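You operate a simulated robot arm through the tools that you are given. There is no shell and no other tool.

You run a simulated robot arm. Do the job below in one go: nothing can be reset, and whatever is moved stays where it is left.

## Task
Lighten the red paint in the green pot with cream paint to the line, then stir.
Fine: lid on the bench, tin back on its spot, stir smooth with the orange paddle and slot it back; none spilt; the other pot stays as it is. Set down upright: cream paint tin.

The check looks at the end state, three seconds after you hand in, the way a careful person would. Anything else that was tipped, shoved, dropped, spilled or broken makes it a failure. Lids that push on must go on centred and level and be pressed home; caps that screw on are set level and turned clockwise until they are tight.

## Robot
A 6-joint arm with a two-finger gripper, fixed in place. Base frame: the origin is at the foot of the arm, x ahead of it, y to its left, z up; the work surface is at about z = 80. Readings come in cm, degrees, newtons and seconds.
Its first joint turns from -166.0 to 166.0 degrees. Payload 2.45 kg.
The TCP is the grasp point between the finger pads, 2 cm short of the fingertips. In the tool frame z runs along the fingers and y along their closing line. The gripper opens to 14 cm. The gripper's body begins 16.8 cm behind the TCP.
Orientation is that of the tool frame in the base frame, as a unit quaternion [x, y, z, w]. With the fingers straight down and closing along the base's y, the tool's x points along the base's -x, its y along +y and its z along -z.

## Interface
- The arm moves only by the tool arm_command. Its argument "commands" is a list that holds one entry, the list of rows, each a list of 7 numbers: the shift along the base's x, y, z in cm, then the turn, a rotation vector about the base's x, y, z in degrees, then the closure in counts, from 0 (fully open) to 255 (shut). In form: [[[dx, dy, dz, wx, wy, wz, claw], ...]]. A call has 1 to 20 rows; each row shifts and turns the commanded pose from where the row before left it. Rows are played at 5 a second. More than 5 cm and 8.6 degrees between two rows, or a gripper value outside its range, and nothing of the call is played. Where a pose cannot be reached the arm comes as near as it can. A force on the tool above 40 N (or 10 N above the force at the start of the call, whichever is more), or a blocked arm, ends the call early, and 0.2 s more pass. The fingers move at their own pace (about 4.5 cm/s each) and stop on an object; they squeeze with about 27 N. The grip force told is the motor's: it shows also when the fingers shut on nothing. Time passes only in rows, and 0.2 s behind the last, so rows that do not move let the fingers close. It gives the time, the measured TCP pose, the force on the tool (base axes), the opening and the grip force at its end, in the units of the frame above (readings bear some noise), with the torque about the TCP (base axes, N m) and any sound that the robot's microphone picked up.
- Cameras (640 x 400 px; columns grow to the right, rows downward): "scene" is fixed at [4.91, -49.9, 163.33]; the picture's right is [0.61, -0.79, 0.00], its down [-0.51, -0.39, -0.77] and it looks along [0.61, 0.47, -0.64] (base axes); focal length 343 px, centre (320, 200). "wrist" rides on the gripper at [7.8, 1.1, -20.9] in the tool frame; the picture's right is [-0.14, 0.99, 0.00], its down [-0.92, -0.13, -0.37] and it looks along [-0.37, -0.05, 0.93] (tool axes); focal length 280 px, centre (320, 200).
- capture(camera): a new picture of that camera. No time passes.
- pixel_to_xyz(camera, pixels): there is no depth. For up to 12 entries [column, row, z] of the newest picture of that camera ("zoom" is the newest enlarged one), the place [x, y] in the base frame at which the ray of that pixel passes the height z, good to about 0.3 cm, but the place of the scene camera against the robot may be out by one fixed shift of up to 1.2 cm in any direction. No time passes.
- enlarge(camera, box): a new picture of the part [left, top, right, bottom] of that camera's present view, enlarged. No time passes.
- close_job(): hands the job in; it is judged then, once.

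Open the gripper and draw the arm clear of the work before you hand the job in, unless the task says otherwise.

The tools are called after "Request:" by a JSON object that holds its "api" and its "payload". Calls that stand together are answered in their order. arm_command: Moves the arm, as the interface text tells. Its arguments: {"type":"object","properties":{"commands":{"type":"array"}},"required":["commands"]} The other tools are called the same way: capture (camera) takes a picture; pixel_to_xyz (camera, pixels) gives the place at which the rays of pixels pass given heights; enlarge (camera, box) takes an enlarged picture of a part of a camera's view; close_job () hands the job in.

At the start:

```text
clock: 0.0
tcp_pos: [57.77, 44.21, 117.25]
orientation: [0.0, 1.0, 0.0, 0.0]
wrist_force: [-0.1, 0.0, 0.2]
torque: [0.0, 0.0, -0.01]
gripper_width: 14.02
finger_force: 0.2
```

scene: 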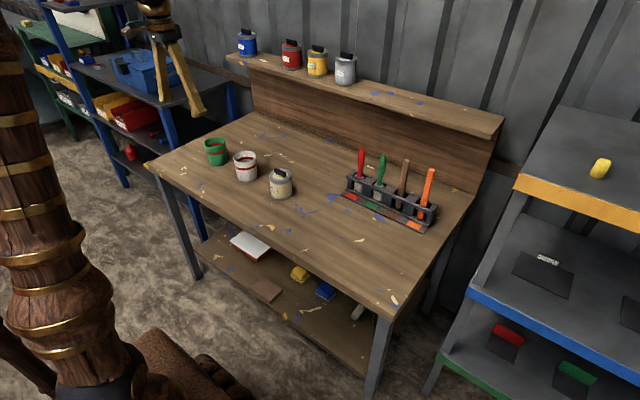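
wrist: 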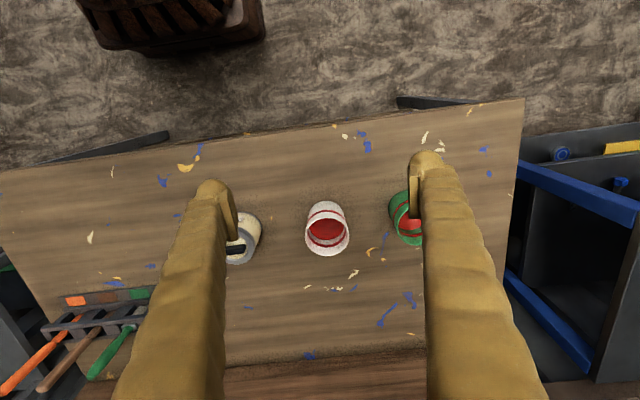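

The scene shows a green pot at about (216,151), a white pot at (246,166), a cream tin at (281,184) and a paddle rack at (390,200). I'll enlarge these for details.

Request:
{"api": "enlarge", "payload": {"camera": "scene", "box": [190, 120, 310, 210]}}

Request:
{"api": "enlarge", "payload": {"camera": "scene", "box": [330, 140, 450, 240]}}

Request:
{"api": "enlarge", "payload": {"camera": "wrist", "box": [200, 170, 440, 290]}}

```text
4.44 times, centred on (250, 165) of scene
```

zoom: 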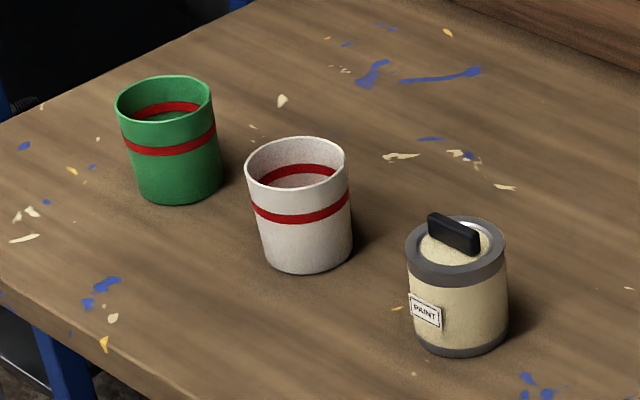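

```text
4.00 times, centred on (390, 190) of scene
```

zoom: 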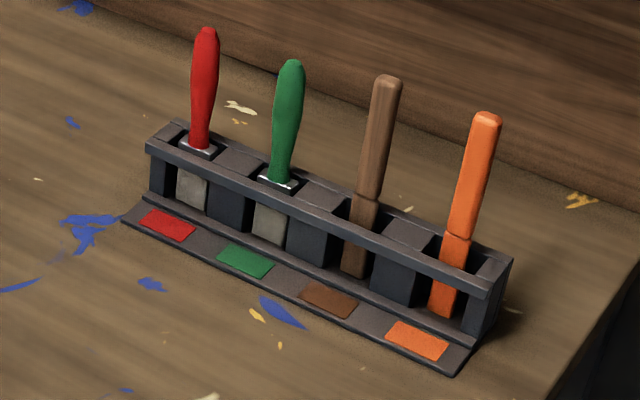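

```text
2.67 times, centred on (320, 230) of wrist
```

zoom: 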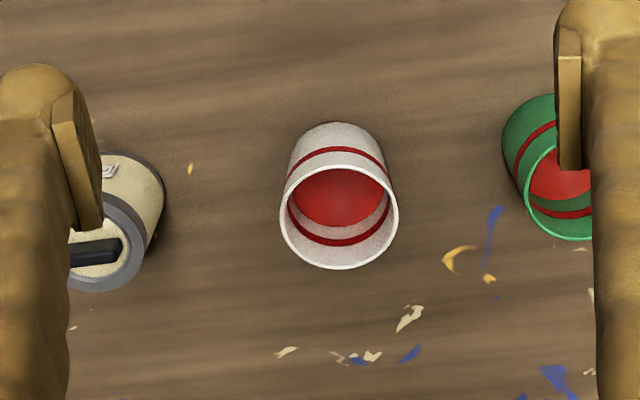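

Both pots hold red paint; the line is the ring near the top. I'll locate the items with both cameras.

Request:
{"api": "pixel_to_xyz", "payload": {"camera": "wrist", "pixels": [[327.1, 253.2, 80], [327.1, 253.2, 88], [327.1, 253.2, 92], [304.8, 250, 88], [349.5, 250, 88], [410, 240, 88], [238, 252, 88], [238, 252, 92], [325, 216, 80], [327, 271, 88], [327, 232, 88]]}}

Request:
{"api": "pixel_to_xyz", "payload": {"camera": "scene", "pixels": [[245.6, 156, 80], [245.6, 156, 88], [245.6, 156, 92], [227, 142, 88], [216.8, 157.5, 80], [251.5, 179, 80], [281, 171, 88], [281, 171, 92], [277, 165, 88], [271, 168, 88], [295, 168, 88], [281, 195, 80]]}}

```text
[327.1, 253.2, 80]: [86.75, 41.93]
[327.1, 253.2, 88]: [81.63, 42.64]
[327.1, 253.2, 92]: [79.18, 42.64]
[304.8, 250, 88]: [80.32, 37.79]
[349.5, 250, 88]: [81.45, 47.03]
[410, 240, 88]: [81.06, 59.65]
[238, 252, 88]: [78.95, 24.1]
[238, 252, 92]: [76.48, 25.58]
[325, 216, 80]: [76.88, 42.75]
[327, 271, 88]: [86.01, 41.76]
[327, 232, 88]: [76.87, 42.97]
```

```text
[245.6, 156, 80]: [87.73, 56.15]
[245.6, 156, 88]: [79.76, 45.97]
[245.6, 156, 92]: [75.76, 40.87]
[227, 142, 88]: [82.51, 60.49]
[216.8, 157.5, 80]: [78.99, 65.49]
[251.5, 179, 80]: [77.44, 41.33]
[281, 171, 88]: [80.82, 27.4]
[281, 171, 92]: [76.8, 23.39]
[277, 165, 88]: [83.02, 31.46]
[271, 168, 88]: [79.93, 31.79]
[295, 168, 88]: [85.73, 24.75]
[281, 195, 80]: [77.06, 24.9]
```

My zoom-to-full conversion was off (the box was widened), so I'll query directly on the newest zoom (wrist) and use corrected scene pixels.

Request:
{"api": "pixel_to_xyz", "payload": {"camera": "zoom", "pixels": [[339, 209, 88], [339, 209, 92], [339, 209, 90], [280, 209, 90], [398, 209, 90], [339, 148, 90], [339, 269, 90], [98, 250, 90], [98, 250, 92], [565, 190, 90], [337, 155, 80]]}}

Request:
{"api": "pixel_to_xyz", "payload": {"camera": "scene", "pixels": [[244.9, 156.5, 88], [244.9, 156.5, 90], [244.9, 156.5, 92], [214.9, 141.8, 88], [214.9, 141.8, 90], [214.9, 141.8, 92], [280.5, 174, 88], [280.5, 174, 90], [247.1, 176.5, 80], [281, 194, 80], [218, 160.5, 80]]}}

```text
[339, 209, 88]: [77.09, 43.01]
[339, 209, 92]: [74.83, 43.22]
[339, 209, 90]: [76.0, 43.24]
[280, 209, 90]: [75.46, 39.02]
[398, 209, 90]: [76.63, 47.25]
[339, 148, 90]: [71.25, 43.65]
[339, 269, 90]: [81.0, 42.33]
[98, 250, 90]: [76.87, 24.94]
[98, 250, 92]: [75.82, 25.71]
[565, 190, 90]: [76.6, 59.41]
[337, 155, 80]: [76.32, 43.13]
```

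```text
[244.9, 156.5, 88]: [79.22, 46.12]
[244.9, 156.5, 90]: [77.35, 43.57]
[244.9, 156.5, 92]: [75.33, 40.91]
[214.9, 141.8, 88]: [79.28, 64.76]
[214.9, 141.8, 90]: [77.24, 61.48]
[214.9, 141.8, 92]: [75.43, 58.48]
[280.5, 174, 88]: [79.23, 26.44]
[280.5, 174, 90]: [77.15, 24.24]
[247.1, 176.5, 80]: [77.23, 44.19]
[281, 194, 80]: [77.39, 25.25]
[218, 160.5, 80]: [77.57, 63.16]
```

The three items line up at x≈76: tin (y≈25), white pot (y≈43), green pot (y≈61), rims near z≈90. I move above the tin to look at its lid closely.

Request:
{"api": "arm_command", "payload": {"commands": [[[3, -3.2, -1, 0, 0, 0, 0], [3, -3.2, -1, 0, 0, 0, 0], [3, -3.2, -1, 0, 0, 0, 0], [3, -3.2, -1, 0, 0, 0, 0], [3, -3.2, -1, 0, 0, 0, 0], [3, -3.2, -1, 0, 0, 0, 0], [0, 0, 0, 0, 0, 0, 0]]]}}

Request:
{"api": "capture", "payload": {"camera": "wrist"}}

Request:
{"api": "capture", "payload": {"camera": "scene"}}

```text
clock: 1.6
tcp_pos: [75.72, 24.94, 111.19]
orientation: [0.0, 1.0, 0.001, -0.001]
wrist_force: [-0.1, -0.9, 0.7]
torque: [0.0, 0.0, 0.02]
gripper_width: 13.99
finger_force: 0.1
```

```text
taken
```

wrist: 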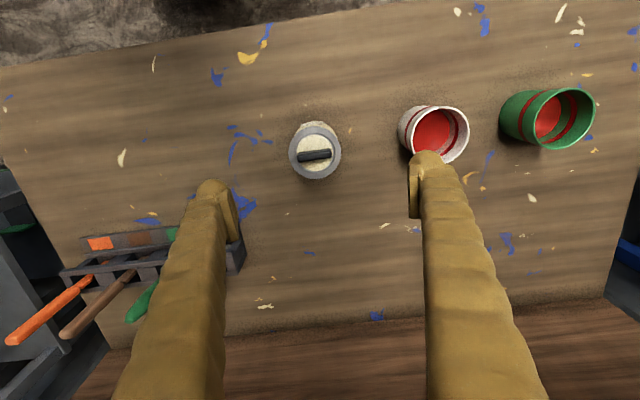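

```text
taken
```

scene: 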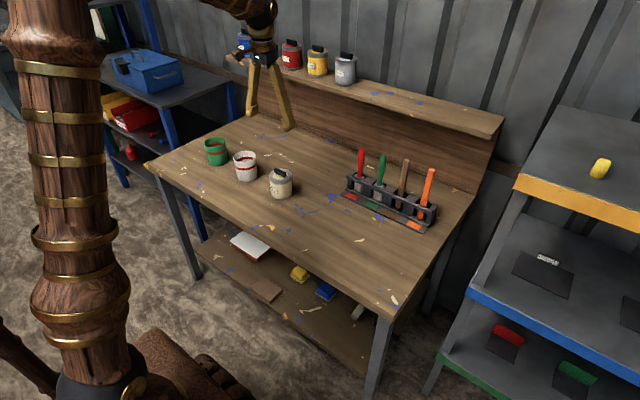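

The tin is at wrist pixel (315,150), with its black knob bar roughly along the image's horizontal. Zooming in.

Request:
{"api": "enlarge", "payload": {"camera": "wrist", "box": [275, 115, 355, 185]}}

Request:
{"api": "enlarge", "payload": {"camera": "scene", "box": [260, 160, 300, 205]}}

```text
5.71 times, centred on (315, 150) of wrist
```

zoom: 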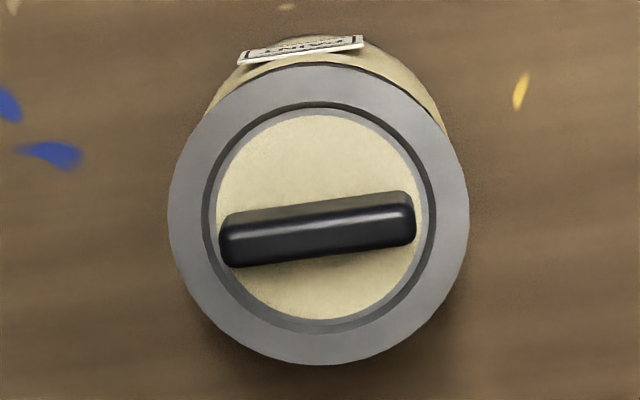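

```text
8.89 times, centred on (280, 182) of scene
```

zoom: 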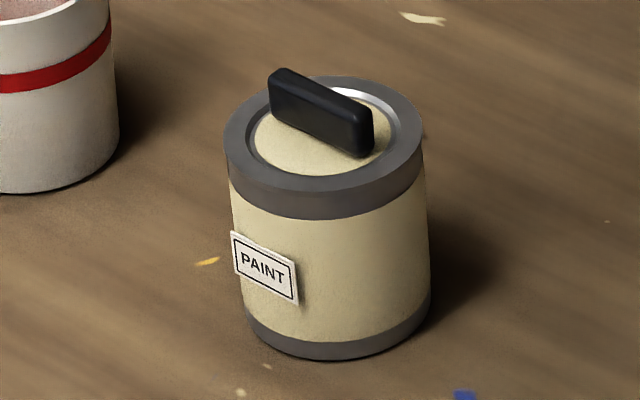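

Now triangulating the tin's rim centre and bar centre from both cameras.

Request:
{"api": "pixel_to_xyz", "payload": {"camera": "wrist", "pixels": [[314.65, 152.6, 80], [314.65, 152.6, 88], [314.65, 152.6, 90], [314.65, 152.6, 92], [288.2, 152.6, 90], [341, 152.6, 90], [314.5, 155, 91], [297.5, 158, 91], [332, 153.5, 91], [314.65, 126.5, 90], [314.65, 178.8, 90]]}}

Request:
{"api": "pixel_to_xyz", "payload": {"camera": "zoom", "pixels": [[323, 133, 88], [323, 133, 90], [323, 133, 92], [337, 310, 80], [322, 112, 90], [322, 112, 92], [224, 145, 90], [423, 130, 90]]}}

```text
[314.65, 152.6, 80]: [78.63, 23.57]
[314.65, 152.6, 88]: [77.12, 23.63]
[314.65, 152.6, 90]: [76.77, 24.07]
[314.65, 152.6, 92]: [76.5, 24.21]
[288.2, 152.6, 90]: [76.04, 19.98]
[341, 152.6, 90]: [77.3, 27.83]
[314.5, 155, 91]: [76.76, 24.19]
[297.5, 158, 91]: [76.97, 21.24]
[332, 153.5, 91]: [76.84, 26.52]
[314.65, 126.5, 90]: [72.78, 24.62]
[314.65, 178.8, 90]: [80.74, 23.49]
```

```text
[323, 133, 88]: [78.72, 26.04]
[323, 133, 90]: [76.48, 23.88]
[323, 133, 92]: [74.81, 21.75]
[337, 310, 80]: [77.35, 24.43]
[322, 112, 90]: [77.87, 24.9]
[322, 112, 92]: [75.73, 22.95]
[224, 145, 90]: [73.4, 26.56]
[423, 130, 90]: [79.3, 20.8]
```

Tin is at ≈(76.9, 24.0), diameter 8, rim z≈90; the bar runs along y. I'll measure the bench edges and rack before choosing a lid spot.

Request:
{"api": "pixel_to_xyz", "payload": {"camera": "wrist", "pixels": [[0, 66, 80], [200, 38, 80], [330, 20, 80], [85, 234, 80], [240, 232, 80], [80, 285, 80], [100, 243, 80], [540, 3, 80], [638, 250, 80], [400, 325, 80], [65, 270, 85]]}}

Request:
{"api": "pixel_to_xyz", "payload": {"camera": "scene", "pixels": [[342, 193, 80], [425, 232, 80], [437, 206, 85], [350, 175, 85], [413, 226, 80], [420, 213, 84], [424, 200, 88], [430, 170, 98], [385, 316, 80], [150, 164, 80], [500, 180, 80]]}}

Request:
{"api": "enlarge", "payload": {"camera": "scene", "box": [380, 160, 450, 235]}}

```text
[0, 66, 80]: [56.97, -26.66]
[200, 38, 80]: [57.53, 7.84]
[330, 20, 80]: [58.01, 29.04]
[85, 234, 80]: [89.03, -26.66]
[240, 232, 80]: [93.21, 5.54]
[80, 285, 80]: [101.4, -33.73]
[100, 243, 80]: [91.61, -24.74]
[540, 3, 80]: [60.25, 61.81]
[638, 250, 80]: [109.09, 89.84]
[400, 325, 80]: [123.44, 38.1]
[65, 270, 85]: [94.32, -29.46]
```

```text
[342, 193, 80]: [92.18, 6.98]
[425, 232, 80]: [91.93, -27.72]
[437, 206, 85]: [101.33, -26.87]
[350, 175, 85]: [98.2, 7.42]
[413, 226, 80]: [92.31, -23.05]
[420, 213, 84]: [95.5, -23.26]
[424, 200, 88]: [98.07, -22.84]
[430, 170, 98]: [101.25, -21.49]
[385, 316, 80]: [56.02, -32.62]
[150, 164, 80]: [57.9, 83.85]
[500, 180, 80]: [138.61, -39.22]
```

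```text
5.33 times, centred on (415, 198) of scene
```

zoom: 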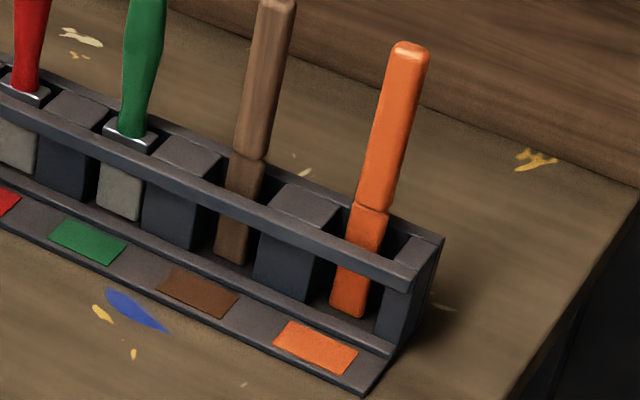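

Bench front edge is x≈57.5, rack spans y 7…-28 at x≈92–100, orange paddle near (97,-22). Free lid spot chosen at (70,4). I now rotate the tool -90° about z above the tin so fingers close along x on the bar.

Request:
{"api": "arm_command", "payload": {"commands": [[[0.1, -0.08, -0.5, 0, 0, -8, 100], [0.1, -0.08, -0.5, 0, 0, -8, 173], [0.1, -0.08, -0.5, 0, 0, -8, 173], [0.1, -0.08, -0.5, 0, 0, -8, 173], [0.1, -0.08, -0.5, 0, 0, -8, 173], [0.1, -0.08, -0.5, 0, 0, -8, 173], [0.1, -0.08, -0.5, 0, 0, -8, 173], [0.1, -0.08, -0.5, 0, 0, -8, 173], [0.1, -0.08, -0.5, 0, 0, -8, 173], [0.1, -0.08, -0.5, 0, 0, -8, 173], [0.1, -0.08, -0.5, 0, 0, -8, 173], [0, 0, 0, 0, 0, -2, 173], [0, 0, 0, 0, 0, 0, 173]]]}}

Request:
{"api": "capture", "payload": {"camera": "wrist"}}

```text
clock: 4.4
tcp_pos: [76.8, 24.19, 105.71]
orientation: [0.708, 0.707, 0.0, 0.0]
wrist_force: [-0.3, 0.2, -0.6]
torque: [0.05, 0.04, -0.03]
gripper_width: 4.51
finger_force: 0.1
```

```text
taken
```

wrist: 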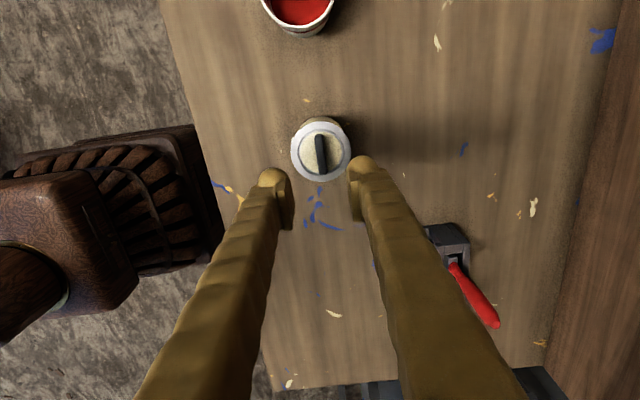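

The bar lies at wrist (320,153), between the fingers. I descend to z≈96.5 and check alignment.

Request:
{"api": "arm_command", "payload": {"commands": [[[0, -0.1, -3, 0, 0, 0, 173], [0, -0.1, -3, 0, 0, 0, 173], [0, 0, -3, 0, 0, 0, 173], [0, 0, 0, 0, 0, 0, 173]]]}}

Request:
{"api": "enlarge", "payload": {"camera": "wrist", "box": [240, 110, 400, 210]}}

Request:
{"api": "enlarge", "payload": {"camera": "scene", "box": [240, 120, 340, 210]}}

```text
clock: 5.4
tcp_pos: [76.79, 23.83, 96.72]
orientation: [0.707, 0.707, 0.0, 0.0]
wrist_force: [-0.7, 0.3, -0.2]
torque: [0.01, -0.02, 0.01]
gripper_width: 4.51
finger_force: 0.1
```

```text
4.00 times, centred on (320, 160) of wrist
```

zoom: 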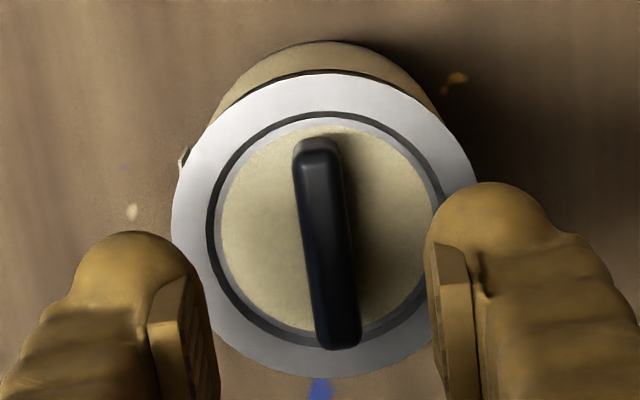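

```text
4.44 times, centred on (290, 165) of scene
```

zoom: 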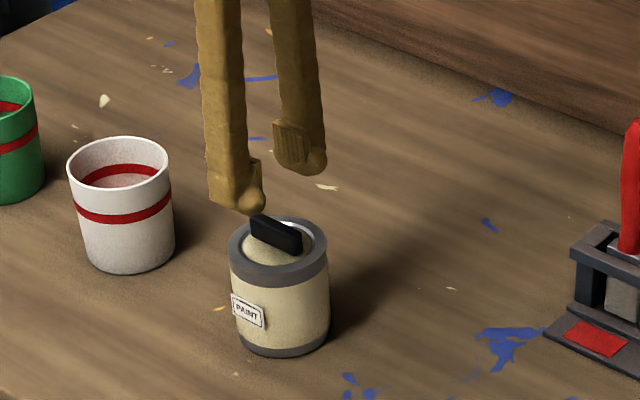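

Bar is centred between fingers. Descend to TCP z≈92.4 (tips ≈90.4) and see forces.

Request:
{"api": "arm_command", "payload": {"commands": [[[0, 0.1, -1.5, 0, 0, 0, 173], [0, 0, -1.5, 0, 0, 0, 173], [0, 0, -0.8, 0, 0, 0, 173], [0, 0, -0.5, 0, 0, 0, 173], [0, 0, 0, 0, 0, 0, 173]]]}}

Request:
{"api": "enlarge", "payload": {"camera": "scene", "box": [260, 140, 320, 200]}}

Request:
{"api": "enlarge", "payload": {"camera": "wrist", "box": [240, 110, 400, 210]}}

```text
clock: 6.6
tcp_pos: [76.77, 23.93, 92.41]
orientation: [0.707, 0.708, -0.001, 0.001]
wrist_force: [0.0, -0.1, 0.2]
torque: [-0.02, 0.04, 0.0]
gripper_width: 4.49
finger_force: 0.1
```

```text
6.67 times, centred on (290, 170) of scene
```

zoom: 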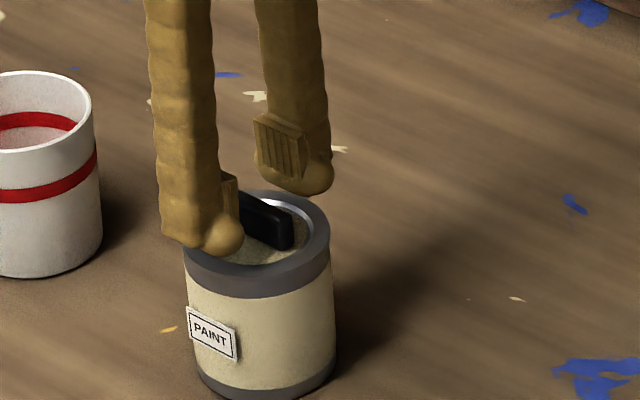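

```text
4.00 times, centred on (320, 160) of wrist
```

zoom: 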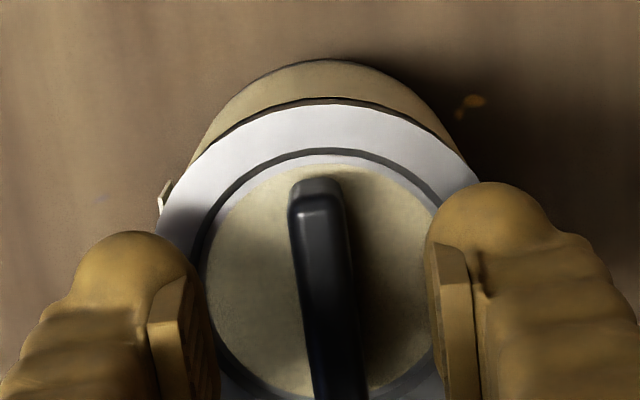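

No contact yet. The bar sits slightly toward +x (zoom 325–338 vs finger midpoint ~320), so I shift +0.15 and close.

Request:
{"api": "arm_command", "payload": {"commands": [[[0.15, 0, 0, 0, 0, 0, 180], [0, 0, -0.1, 0, 0, 0, 200], [0, 0, 0, 0, 0, 0, 220], [0, 0, 0, 0, 0, 0, 240], [0, 0, 0, 0, 0, 0, 255], [0, 0, 0, 0, 0, 0, 255], [0, 0, 0, 0, 0, 0, 255]]]}}

Request:
{"api": "enlarge", "payload": {"camera": "wrist", "box": [240, 110, 400, 210]}}

```text
clock: 7.8
tcp_pos: [77.08, 24.14, 92.92]
orientation: [0.707, 0.707, 0.004, 0.002]
wrist_force: [-15.4, -1.5, 49.3]
torque: [-0.09, 0.37, -0.02]
gripper_width: 0.58
finger_force: 24.2
stopped in row 5: the force on the tool passed its limit at 46 N (the readings are from after the stop); the commanded pose is now the measured one
```

```text
4.00 times, centred on (320, 160) of wrist
```

zoom: 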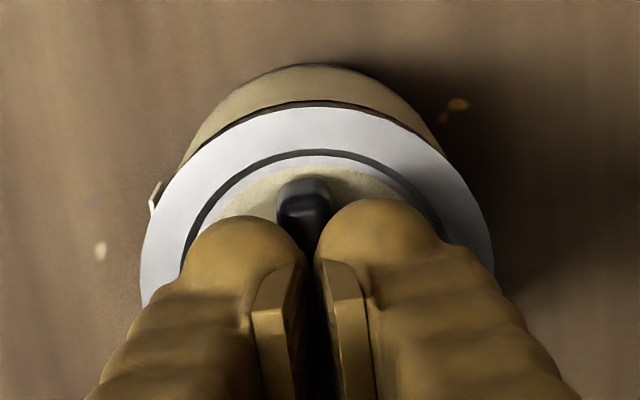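

The closing produced an upward force of 49 N with width 0.58: the tips seem to be pinching only the bar's top or were wedged. I reopen and look.

Request:
{"api": "arm_command", "payload": {"commands": [[[0, 0, 0, 0, 0, 0, 200], [0, 0, 0, 0, 0, 0, 173], [0, 0, 0, 0, 0, 0, 173], [0, 0, 0, 0, 0, 0, 173]]]}}

Request:
{"api": "enlarge", "payload": {"camera": "scene", "box": [260, 140, 320, 200]}}

Request:
{"api": "enlarge", "payload": {"camera": "wrist", "box": [240, 110, 400, 210]}}

```text
clock: 8.1
tcp_pos: [77.33, 24.09, 93.27]
orientation: [0.707, 0.707, 0.005, 0.003]
wrist_force: [8.8, -0.6, 36.8]
torque: [-0.11, 0.45, 0.05]
gripper_width: 2.31
finger_force: 0.0
stopped in row 1: the force on the tool passed its limit at 66 N (the readings are from after the stop); the commanded pose is now the measured one
```

```text
6.67 times, centred on (290, 170) of scene
```

zoom: 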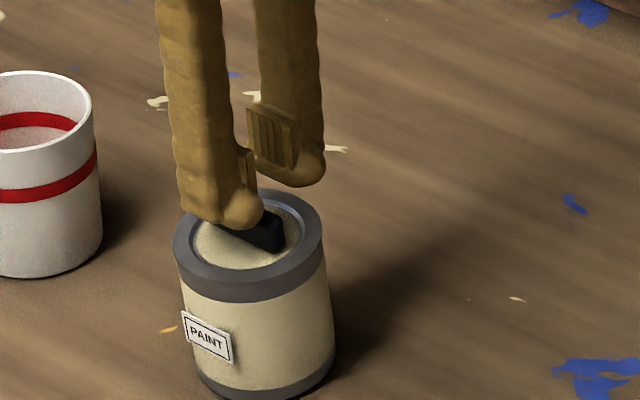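

```text
4.00 times, centred on (320, 160) of wrist
```

zoom: 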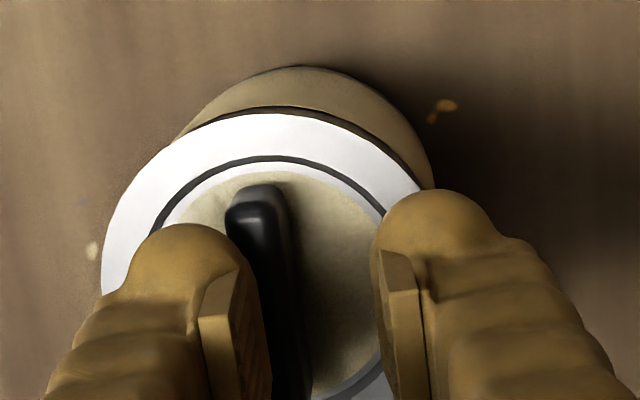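

The tool presses down (36 N) and the tin seems leaned a little toward -x. I lift straight up slowly keeping the opening as it is, to free it.

Request:
{"api": "arm_command", "payload": {"commands": [[[0, 0, 0.5, 0, 0, 0, 213], [0, 0, 0.5, 0, 0, 0, 213], [0, 0, 0.5, 0, 0, 0, 213]]]}}

Request:
{"api": "enlarge", "payload": {"camera": "scene", "box": [260, 140, 320, 200]}}

Request:
{"api": "enlarge", "payload": {"camera": "wrist", "box": [240, 110, 400, 210]}}

```text
clock: 8.9
tcp_pos: [77.12, 24.01, 94.33]
orientation: [0.707, 0.708, 0.003, 0.002]
wrist_force: [0.1, -0.1, 0.0]
torque: [-0.01, -0.03, 0.01]
gripper_width: 2.32
finger_force: 0.0
```

```text
6.67 times, centred on (290, 170) of scene
```

zoom: 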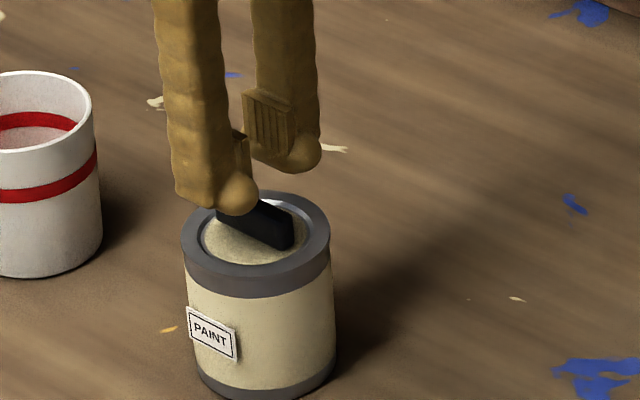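

```text
4.00 times, centred on (320, 160) of wrist
```

zoom: 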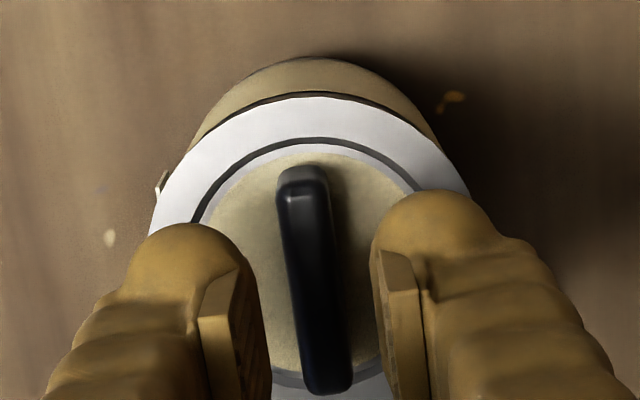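

The tin has settled back upright in place. The bar top seems to be at z≈91 so I had only grazed it; with the fingers at 2.3 cm opening, the bar centred (zoom u≈316 vs 320), I descend deeper in small steps.

Request:
{"api": "arm_command", "payload": {"commands": [[[-0.1, 0, -0.8, 0, 0, 0, 213], [0, 0, -0.8, 0, 0, 0, 213], [0, 0, -0.5, 0, 0, 0, 213], [0, 0, 0, 0, 0, 0, 213]]]}}

Request:
{"api": "enlarge", "payload": {"camera": "wrist", "box": [240, 110, 400, 210]}}

```text
clock: 9.9
tcp_pos: [77.04, 23.96, 92.14]
orientation: [0.707, 0.707, 0.002, 0.002]
wrist_force: [0.0, 0.3, 0.3]
torque: [-0.02, 0.0, -0.02]
gripper_width: 2.3
finger_force: 0.1
```

```text
4.00 times, centred on (320, 160) of wrist
```

zoom: 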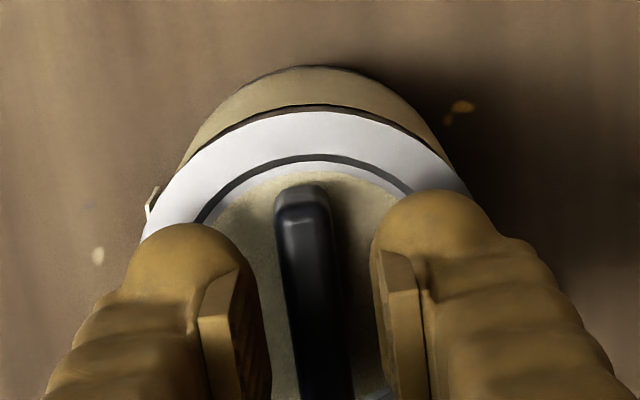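

No contact at z=92.14; I continue in small steps feeling for the lid surface.

Request:
{"api": "arm_command", "payload": {"commands": [[[0, 0, -0.3, 0, 0, 0, 213], [0, 0, -0.2, 0, 0, 0, 213], [0, 0, 0, 0, 0, 0, 213]]]}}

Request:
{"api": "enlarge", "payload": {"camera": "scene", "box": [265, 145, 305, 185]}}

```text
clock: 10.7
tcp_pos: [77.04, 24.02, 91.77]
orientation: [0.707, 0.707, 0.003, 0.003]
wrist_force: [0.0, 0.5, 0.3]
torque: [-0.01, 0.01, 0.03]
gripper_width: 2.31
finger_force: 0.1
```

```text
10.00 times, centred on (285, 165) of scene
```

zoom: 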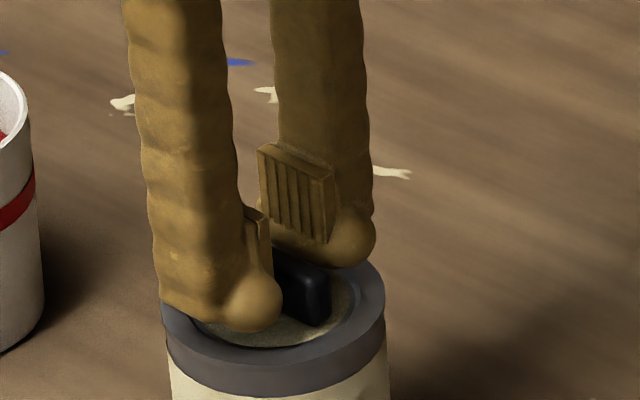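

The finger pads end above the ball tips, so I go deeper still until contact.

Request:
{"api": "arm_command", "payload": {"commands": [[[0, 0, -0.2, 0, 0, 0, 213], [0, 0, -0.2, 0, 0, 0, 213], [0, 0, 0, 0, 0, 0, 213]]]}}

Request:
{"api": "enlarge", "payload": {"camera": "scene", "box": [265, 145, 305, 185]}}

```text
clock: 11.5
tcp_pos: [77.04, 24.0, 91.41]
orientation: [0.708, 0.707, 0.003, 0.001]
wrist_force: [0.6, 0.6, 0.5]
torque: [0.01, -0.02, 0.01]
gripper_width: 2.32
finger_force: 0.0
```

```text
10.00 times, centred on (285, 165) of scene
```

zoom: 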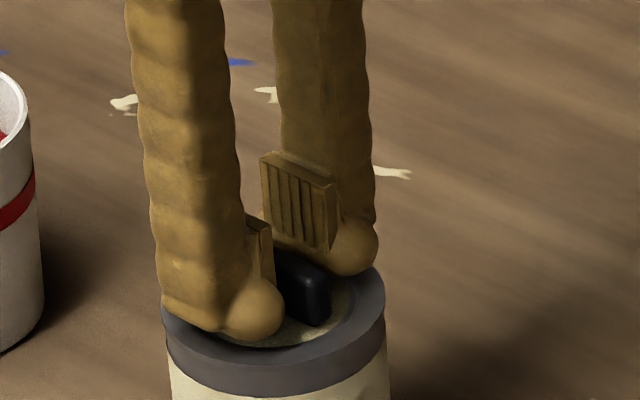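

Still no contact (force ≈0.5 N); two more 0.2 steps.

Request:
{"api": "arm_command", "payload": {"commands": [[[0, 0, -0.2, 0, 0, 0, 213], [0, 0, -0.2, 0, 0, 0, 213], [0, 0, 0, 0, 0, 0, 213]]]}}

Request:
{"api": "enlarge", "payload": {"camera": "scene", "box": [265, 145, 305, 185]}}

Request:
{"api": "enlarge", "payload": {"camera": "wrist", "box": [240, 110, 400, 210]}}

```text
clock: 12.3
tcp_pos: [77.08, 24.13, 91.09]
orientation: [0.707, 0.707, 0.004, 0.003]
wrist_force: [0.8, -2.1, 14.4]
torque: [-0.07, 0.13, 0.02]
gripper_width: 2.32
finger_force: 0.1
```

```text
10.00 times, centred on (285, 165) of scene
```

zoom: 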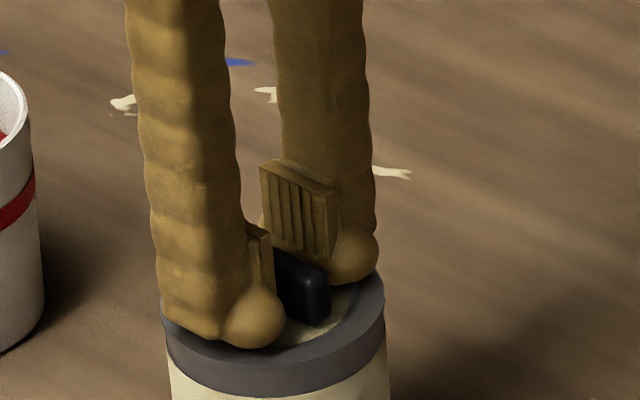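

```text
4.00 times, centred on (320, 160) of wrist
```

zoom: 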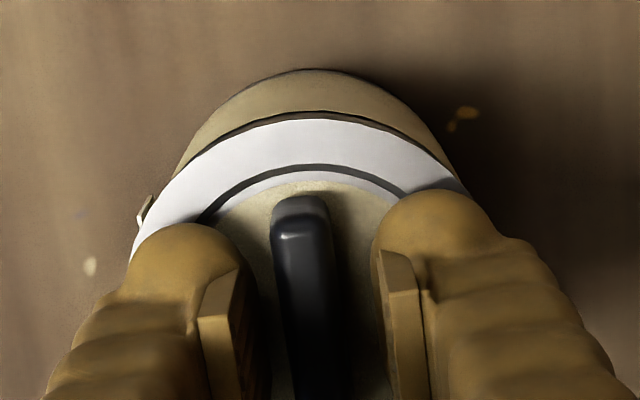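

Contact at TCP z≈91.1 (14 N). I raise 0.25, shift -0.15 in x to centre on the bar, and close.

Request:
{"api": "arm_command", "payload": {"commands": [[[-0.15, -0.1, 0.2, 0, 0, 0, 213], [0, 0, 0.1, 0, 0, 0, 220], [0, 0, 0, 0, 0, 0, 228], [0, 0, 0, 0, 0, 0, 234], [0, 0, 0, 0, 0, 0, 238], [0, 0, 0, 0, 0, 0, 238]]]}}

Request:
{"api": "enlarge", "payload": {"camera": "wrist", "box": [240, 110, 400, 210]}}

```text
clock: 13.7
tcp_pos: [76.86, 24.01, 91.43]
orientation: [0.707, 0.707, 0.003, 0.002]
wrist_force: [0.9, -1.1, 0.6]
torque: [0.02, -0.02, -0.03]
gripper_width: 1.09
finger_force: 1.2
```

```text
4.00 times, centred on (320, 160) of wrist
```

zoom: 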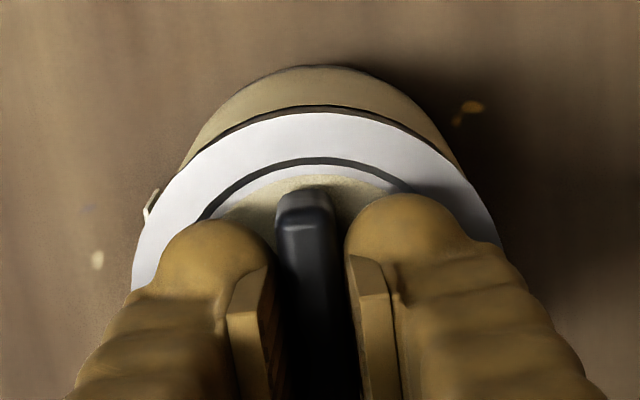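

Fingers are touching the bar at width 1.09. Squeeze fully.

Request:
{"api": "arm_command", "payload": {"commands": [[[0, 0, 0, 0, 0, 0, 243], [0, 0, 0, 0, 0, 0, 248], [0, 0, 0, 0, 0, 0, 255], [0, 0, 0, 0, 0, 0, 255]]]}}

```text
clock: 14.7
tcp_pos: [76.87, 23.9, 91.31]
orientation: [0.708, 0.707, 0.004, 0.002]
wrist_force: [1.8, 0.0, -0.9]
torque: [-0.02, -0.03, 0.02]
gripper_width: 1.06
finger_force: 26.9
```

Solid grip at 1.06 cm. Now a slow pull up of 0.5 cm to see whether the lid comes free.

Request:
{"api": "arm_command", "payload": {"commands": [[[0, 0, 0.2, 0, 0, 0, 255], [0, 0, 0.2, 0, 0, 0, 255], [0, 0, 0.2, 0, 0, 0, 255], [0, 0, 0, 0, 0, 0, 255]]]}}

Request:
{"api": "enlarge", "payload": {"camera": "scene", "box": [260, 145, 320, 205]}}

Request:
{"api": "enlarge", "payload": {"camera": "wrist", "box": [240, 110, 400, 210]}}

```text
clock: 15.7
tcp_pos: [76.97, 23.87, 91.9]
orientation: [0.707, 0.707, 0.003, 0.002]
wrist_force: [0.4, -1.1, -0.4]
torque: [0.01, -0.02, -0.01]
gripper_width: 1.04
finger_force: 26.3
heard: snap
```

```text
6.67 times, centred on (290, 175) of scene
```

zoom: 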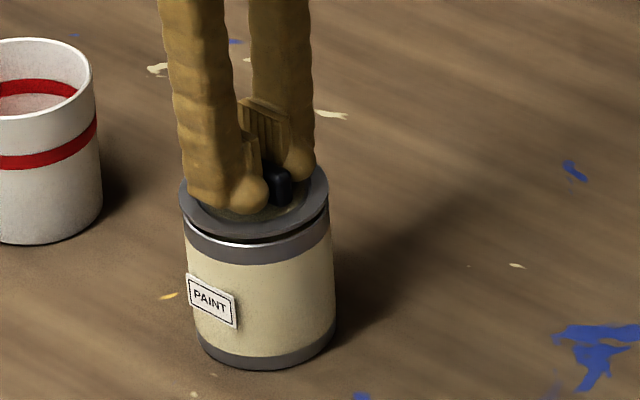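

```text
4.00 times, centred on (320, 160) of wrist
```

zoom: 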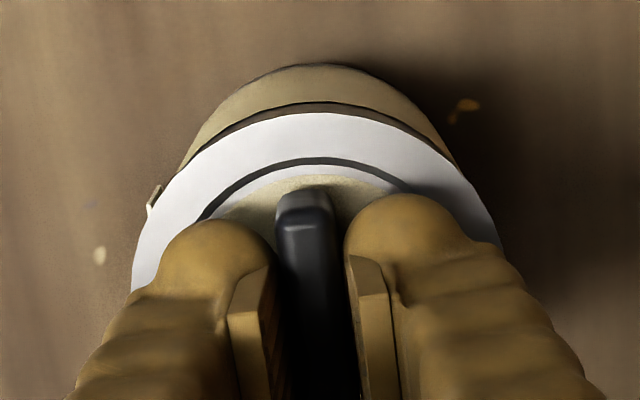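

"Snap": the lid, ring included, has come off the tin. Lift straight up and carry it to (70,4).

Request:
{"api": "arm_command", "payload": {"commands": [[[0, 0, 1, 0, 0, 0, 255], [0, 0, 2, 0, 0, 0, 255], [0, 0, 2, 0, 0, 0, 255], [0, 0, 2, 0, 0, 0, 255], [0, 0, 1, 0, 0, 0, 255], [-1, -2, 0, 0, 0, 0, 255], [-1, -3, 0, 0, 0, 0, 255], [-1, -3, 0, 0, 0, 0, 255], [-1, -3, 0, 0, 0, 0, 255], [-1, -3, 0, 0, 0, 0, 255], [-1, -3, 0, 0, 0, 0, 255], [-1, -3, 0, 0, 0, 0, 255], [0, 0, 0, 0, 0, 0, 255]]]}}

Request:
{"api": "capture", "payload": {"camera": "scene"}}

Request:
{"api": "capture", "payload": {"camera": "wrist"}}

```text
clock: 18.5
tcp_pos: [69.83, 3.79, 100.12]
orientation: [0.707, 0.707, 0.004, 0.002]
wrist_force: [-0.3, -0.1, 0.0]
torque: [0.0, 0.0, 0.0]
gripper_width: 1.05
finger_force: 26.5
```

```text
taken
```

scene: 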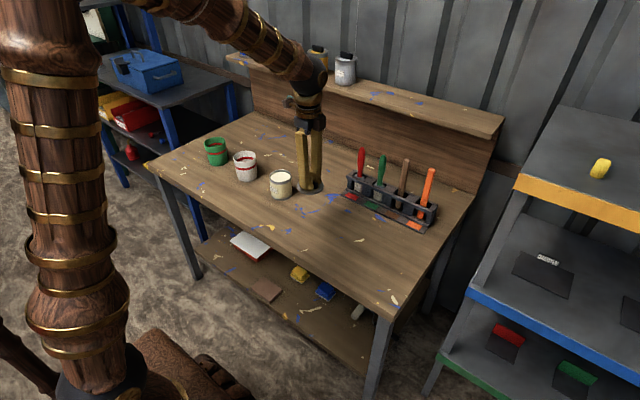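

```text
taken
```

wrist: 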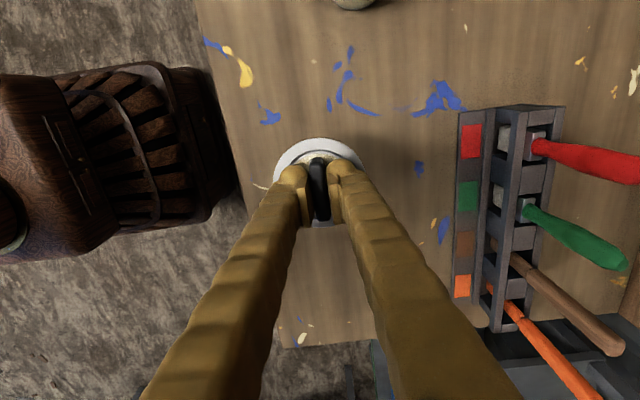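

Tin is open, full of cream. Lower the lid over clear bench toward z≈85, then feel for contact.

Request:
{"api": "arm_command", "payload": {"commands": [[[0, 0, -3, 0, 0, 0, 255], [0, 0, -3, 0, 0, 0, 255], [0, 0, -3, 0, 0, 0, 255], [0, 0, -3, 0, 0, 0, 255], [0, 0, -2, 0, 0, 0, 255], [0, 0, -1, 0, 0, 0, 255], [0, 0, 0, 0, 0, 0, 255]]]}}

Request:
{"api": "enlarge", "payload": {"camera": "scene", "box": [290, 180, 350, 230]}}

```text
clock: 20.1
tcp_pos: [69.97, 4.19, 84.87]
orientation: [0.708, 0.707, 0.003, 0.002]
wrist_force: [0.6, -0.1, -0.5]
torque: [-0.03, 0.04, 0.0]
gripper_width: 1.03
finger_force: 27.2
```

```text
8.00 times, centred on (320, 205) of scene
```

zoom: 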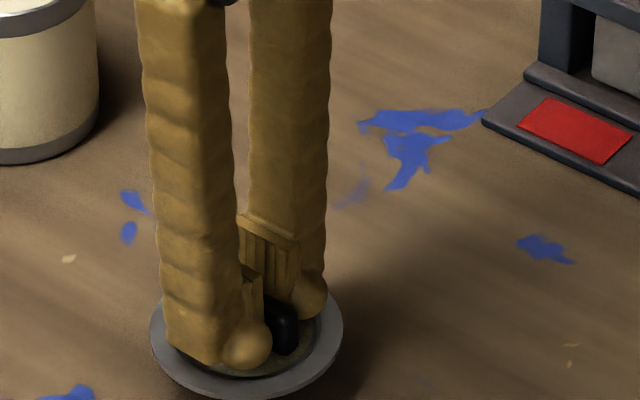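

The lid hangs just above the bench. Lower in small steps for contact.

Request:
{"api": "arm_command", "payload": {"commands": [[[0, 0, -0.3, 0, 0, 0, 255], [0, 0, -0.3, 0, 0, 0, 255], [0, 0, -0.3, 0, 0, 0, 255], [0, 0, -0.2, 0, 0, 0, 255], [0, 0, -0.2, 0, 0, 0, 255], [0, 0, -0.2, 0, 0, 0, 255], [0, 0, 0, 0, 0, 0, 255]]]}}

Request:
{"api": "enlarge", "payload": {"camera": "scene", "box": [290, 180, 350, 230]}}

```text
clock: 21.7
tcp_pos: [69.96, 4.07, 83.39]
orientation: [0.707, 0.708, 0.003, 0.001]
wrist_force: [0.5, 0.1, -1.0]
torque: [0.0, 0.01, 0.02]
gripper_width: 1.04
finger_force: 27.5
```

```text
8.00 times, centred on (320, 205) of scene
```

zoom: 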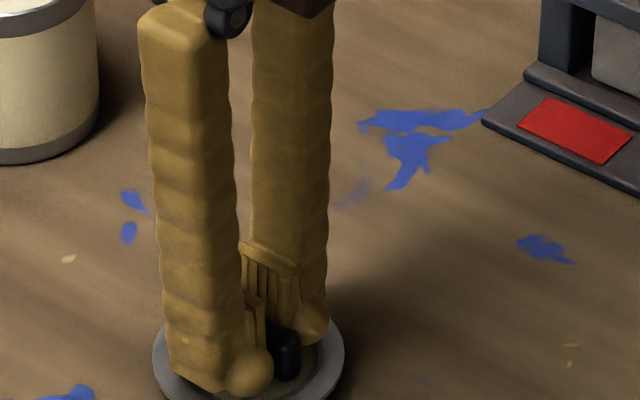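

No contact yet at 83.4; continue in 0.2 cm steps.

Request:
{"api": "arm_command", "payload": {"commands": [[[0, 0, -0.2, 0, 0, 0, 255], [0, 0, -0.2, 0, 0, 0, 255], [0, 0, -0.2, 0, 0, 0, 255], [0, 0, 0, 0, 0, 0, 255]]]}}

```text
clock: 22.7
tcp_pos: [69.95, 4.0, 82.76]
orientation: [0.707, 0.707, 0.003, 0.002]
wrist_force: [0.5, -0.2, -1.8]
torque: [0.01, 0.01, 0.0]
gripper_width: 1.06
finger_force: 27.2
```

Request:
{"api": "arm_command", "payload": {"commands": [[[0, 0, -0.15, 0, 0, 0, 255], [0, 0, -0.15, 0, 0, 0, 255], [0, 0, -0.15, 0, 0, 0, 255], [0, 0, 0, 0, 0, 0, 255]]]}}

Request:
{"api": "enlarge", "payload": {"camera": "scene", "box": [290, 190, 350, 240]}}

```text
clock: 23.7
tcp_pos: [69.99, 3.94, 82.52]
orientation: [0.707, 0.707, 0.003, 0.002]
wrist_force: [-5.3, -5.3, 23.1]
torque: [-0.08, 0.03, -0.01]
gripper_width: 1.03
finger_force: 27.4
```

```text
8.00 times, centred on (320, 215) of scene
```

zoom: 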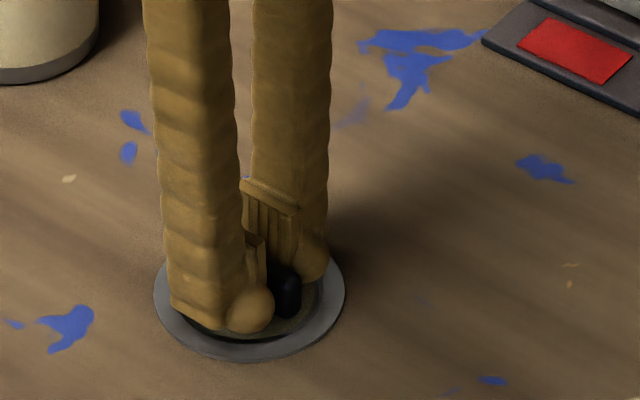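

Lid is seated (23 N). I relieve the force by +0.2, open to about 2.4 cm, then lift straight up.

Request:
{"api": "arm_command", "payload": {"commands": [[[0, 0, 0.18, 0, 0, 0, 255], [0, 0, 0, 0, 0, 0, 235], [0, 0, 0, 0, 0, 0, 225], [0, 0, 0, 0, 0, 0, 213], [0, 0, 0, 0, 0, 0, 213]]]}}

Request:
{"api": "enlarge", "payload": {"camera": "wrist", "box": [240, 110, 400, 210]}}

```text
clock: 24.9
tcp_pos: [70.0, 4.06, 82.58]
orientation: [0.707, 0.708, 0.003, 0.001]
wrist_force: [-0.2, 0.3, -0.3]
torque: [-0.02, 0.0, -0.02]
gripper_width: 2.33
finger_force: 0.0
```

```text
4.00 times, centred on (320, 160) of wrist
```

zoom: 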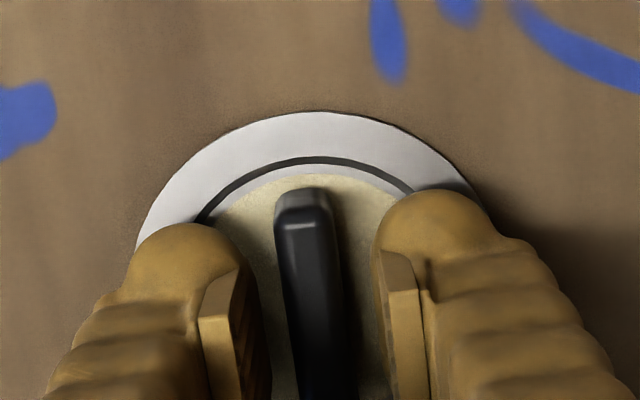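

Lid is resting flat and free. I lift clear to z≈110 and then yaw -72.7° so that tool x faces the tin's radial heading.

Request:
{"api": "arm_command", "payload": {"commands": [[[0, 0, 1, 0, 0, 0, 213], [0, 0, 2, 0, 0, 0, 213], [0, 0, 4, 0, 0, 0, 150], [0, 0, 4.5, 0, 0, 0, 100], [0, 0, 4.5, 0, 0, 0, 50], [0, 0, 4.5, 0, 0, 0, 0], [0, 0, 4.5, 0, 0, 0, 0], [0, 0, 3, 0, 0, -8, 0], [0, 0, 0, 0, 0, -8, 0], [0, 0, 0, 0, 0, -8, 0], [0, 0, 0, 0, 0, -8, 0], [0, 0, 0, 0, 0, -8, 0], [0, 0, 0, 0, 0, -8, 0], [0, 0, 0, 0, 0, -8, 0], [0, 0, 0, 0, 0, -8, 0], [0, 0, 0, 0, 0, -8, 0], [0, 0, 0, 0, 0, -0.7, 0], [0, 0, 0, 0, 0, 0, 0]]]}}

Request:
{"api": "capture", "payload": {"camera": "wrist"}}

Request:
{"api": "capture", "payload": {"camera": "scene"}}

```text
clock: 28.7
tcp_pos: [69.91, 3.99, 110.49]
orientation: [0.989, 0.15, 0.002, 0.004]
wrist_force: [0.4, 0.0, 0.3]
torque: [0.01, 0.0, 0.02]
gripper_width: 13.99
finger_force: 0.1
```

```text
taken
```

wrist: 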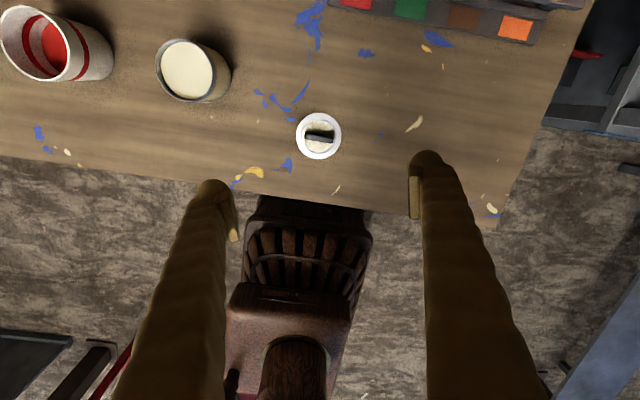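

```text
taken
```

scene: 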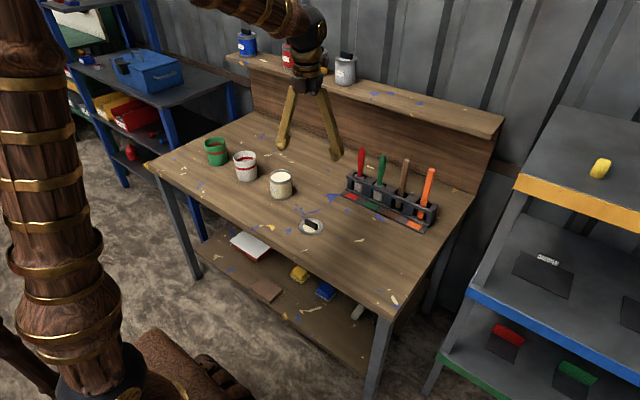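

Lid lies flat at scene (312,227). Now I pitch the tool to horizontal (fingers outward, camera up).

Request:
{"api": "arm_command", "payload": {"commands": [[[0, 0, 0.3, 2.44, -7.81, 0, 0], [0, 0, 0.3, 2.44, -7.81, 0, 0], [0, 0, 0.3, 2.44, -7.81, 0, 0], [0, 0, 0.3, 2.44, -7.81, 0, 0], [0, 0, 0.3, 2.44, -7.81, 0, 0], [0, 0, 0.3, 2.44, -7.81, 0, 0], [0, 0, 0.3, 2.44, -7.81, 0, 0], [0, 0, 0.3, 2.44, -7.81, 0, 0], [0, 0, 0.3, 2.44, -7.81, 0, 0], [0, 0, 0.3, 2.44, -7.81, 0, 0], [0, 0, 0, 2.44, -7.81, 0, 0], [0, 0, 0, 0, 0, 0, 0], [0, 0, 0, 0, 0, 0, 0]]]}}

Request:
{"api": "capture", "payload": {"camera": "wrist"}}

Request:
{"api": "capture", "payload": {"camera": "scene"}}

```text
clock: 31.5
tcp_pos: [73.85, 3.38, 115.99]
orientation: [0.699, 0.104, 0.7, -0.104]
wrist_force: [0.0, 0.6, 0.1]
torque: [-0.03, 0.0, 0.02]
gripper_width: 13.97
finger_force: 0.0
out of reach, approached as far as the arm can: row 10, 11
```

```text
taken
```

wrist: 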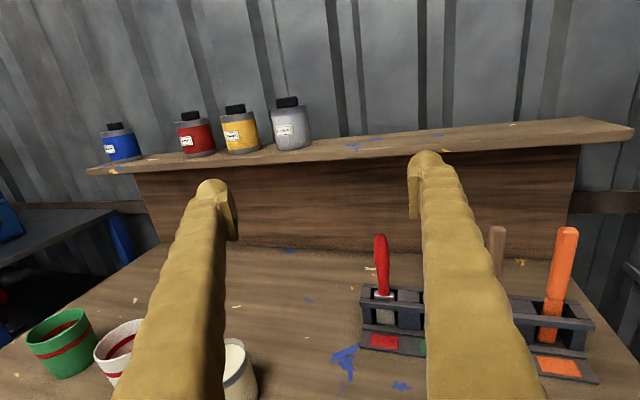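

```text
taken
```

scene: 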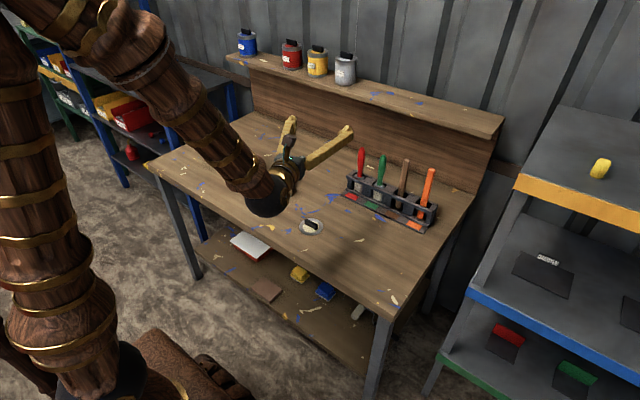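

Horizontal pose works with radius ≥ ~74 at z=116. I pitch 20° down for wrist clearance over the bench and move above the tin at (76.9,24), z≈108.

Request:
{"api": "arm_command", "payload": {"commands": [[[0.5, 3.5, 0, -2.0, 6.4, 0, 0], [0.5, 3.5, 0, -2.0, 6.4, 0, 0], [0.5, 3.5, 0, -1.95, 6.3, 0, 0], [0.5, 3.5, 0, 0, 0, 0, 0], [0.5, 3.5, -1, 0, 0, 0, 0], [0.5, 3.1, -3, 0, 0, 0, 0], [0, 0, -4, 0, 0, 0, 0], [0, 0, 0, 0, 0, 0, 0]]]}}

Request:
{"api": "capture", "payload": {"camera": "wrist"}}

Request:
{"api": "capture", "payload": {"camera": "scene"}}

```text
clock: 33.3
tcp_pos: [78.32, 17.03, 109.73]
orientation: [0.81, 0.129, 0.564, -0.095]
wrist_force: [-0.6, 0.1, -0.2]
torque: [0.01, -0.02, 0.01]
gripper_width: 14.01
finger_force: 0.1
out of reach, approached as far as the arm can: row 4, 5, 6, 7
```

```text
taken
```

wrist: 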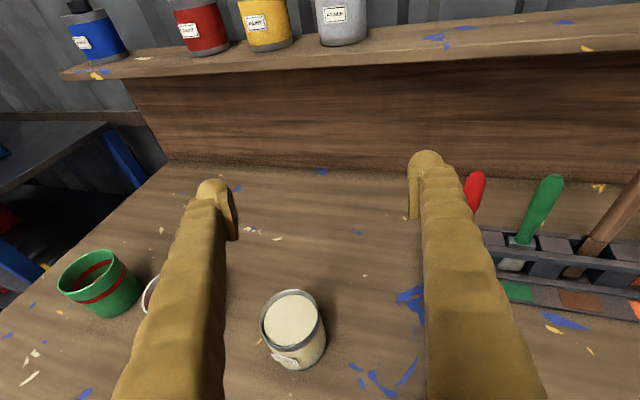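

```text
taken
```

scene: 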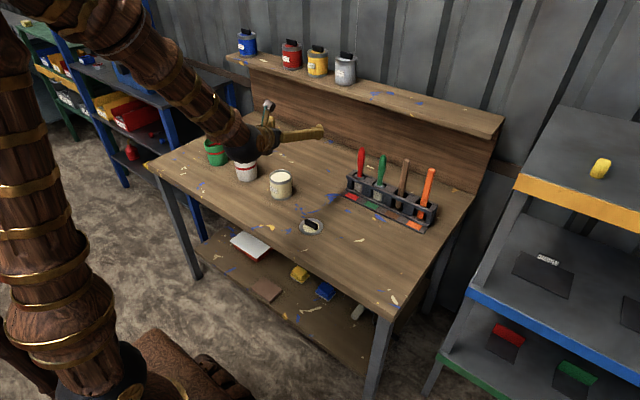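

The flipped pose hits joint limits here. Better plan: grip the tin top-down with fingers on its tangential sides and pour by pitching it back toward the robot, which keeps fingers away from the pouring lip. I first undo the pitch (70°) while rising.

Request:
{"api": "arm_command", "payload": {"commands": [[[0, 0, 1, -2.44, 7.81, 0, 0], [0, 0, 1, -2.44, 7.81, 0, 0], [0, 0, 1, -2.44, 7.81, 0, 0], [0, 0, 0, -2.44, 7.81, 0, 0], [0, 0, 0, -2.44, 7.81, 0, 0], [0, 0, 0, -2.44, 7.81, 0, 0], [0, 0, 0, -2.44, 7.81, 0, 0], [0, 0, 0, -2.44, 7.81, 0, 0], [0, 0, 0, -1.37, 4.4, 0, 0], [0, 0, 0, 0, 0, 0, 0], [0, 0, 0, 0, 0, 0, 0]]]}}

Request:
{"api": "capture", "payload": {"camera": "scene"}}

```text
clock: 35.7
tcp_pos: [78.4, 18.91, 112.57]
orientation: [0.984, 0.154, 0.075, -0.039]
wrist_force: [-0.1, 0.1, 0.0]
torque: [0.01, 0.01, -0.01]
gripper_width: 14.0
finger_force: 0.1
out of reach, approached as far as the arm can: row 3, 4
```

```text
taken
```

scene: 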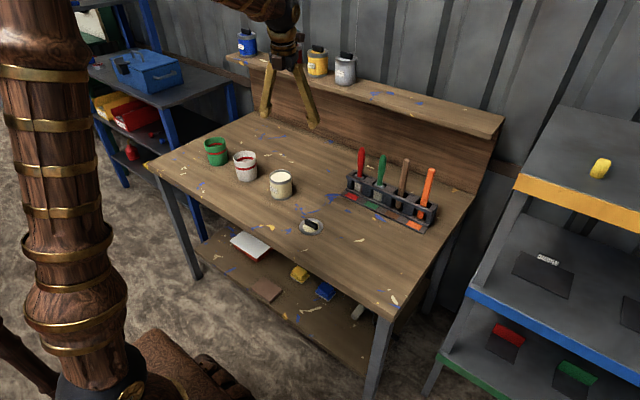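

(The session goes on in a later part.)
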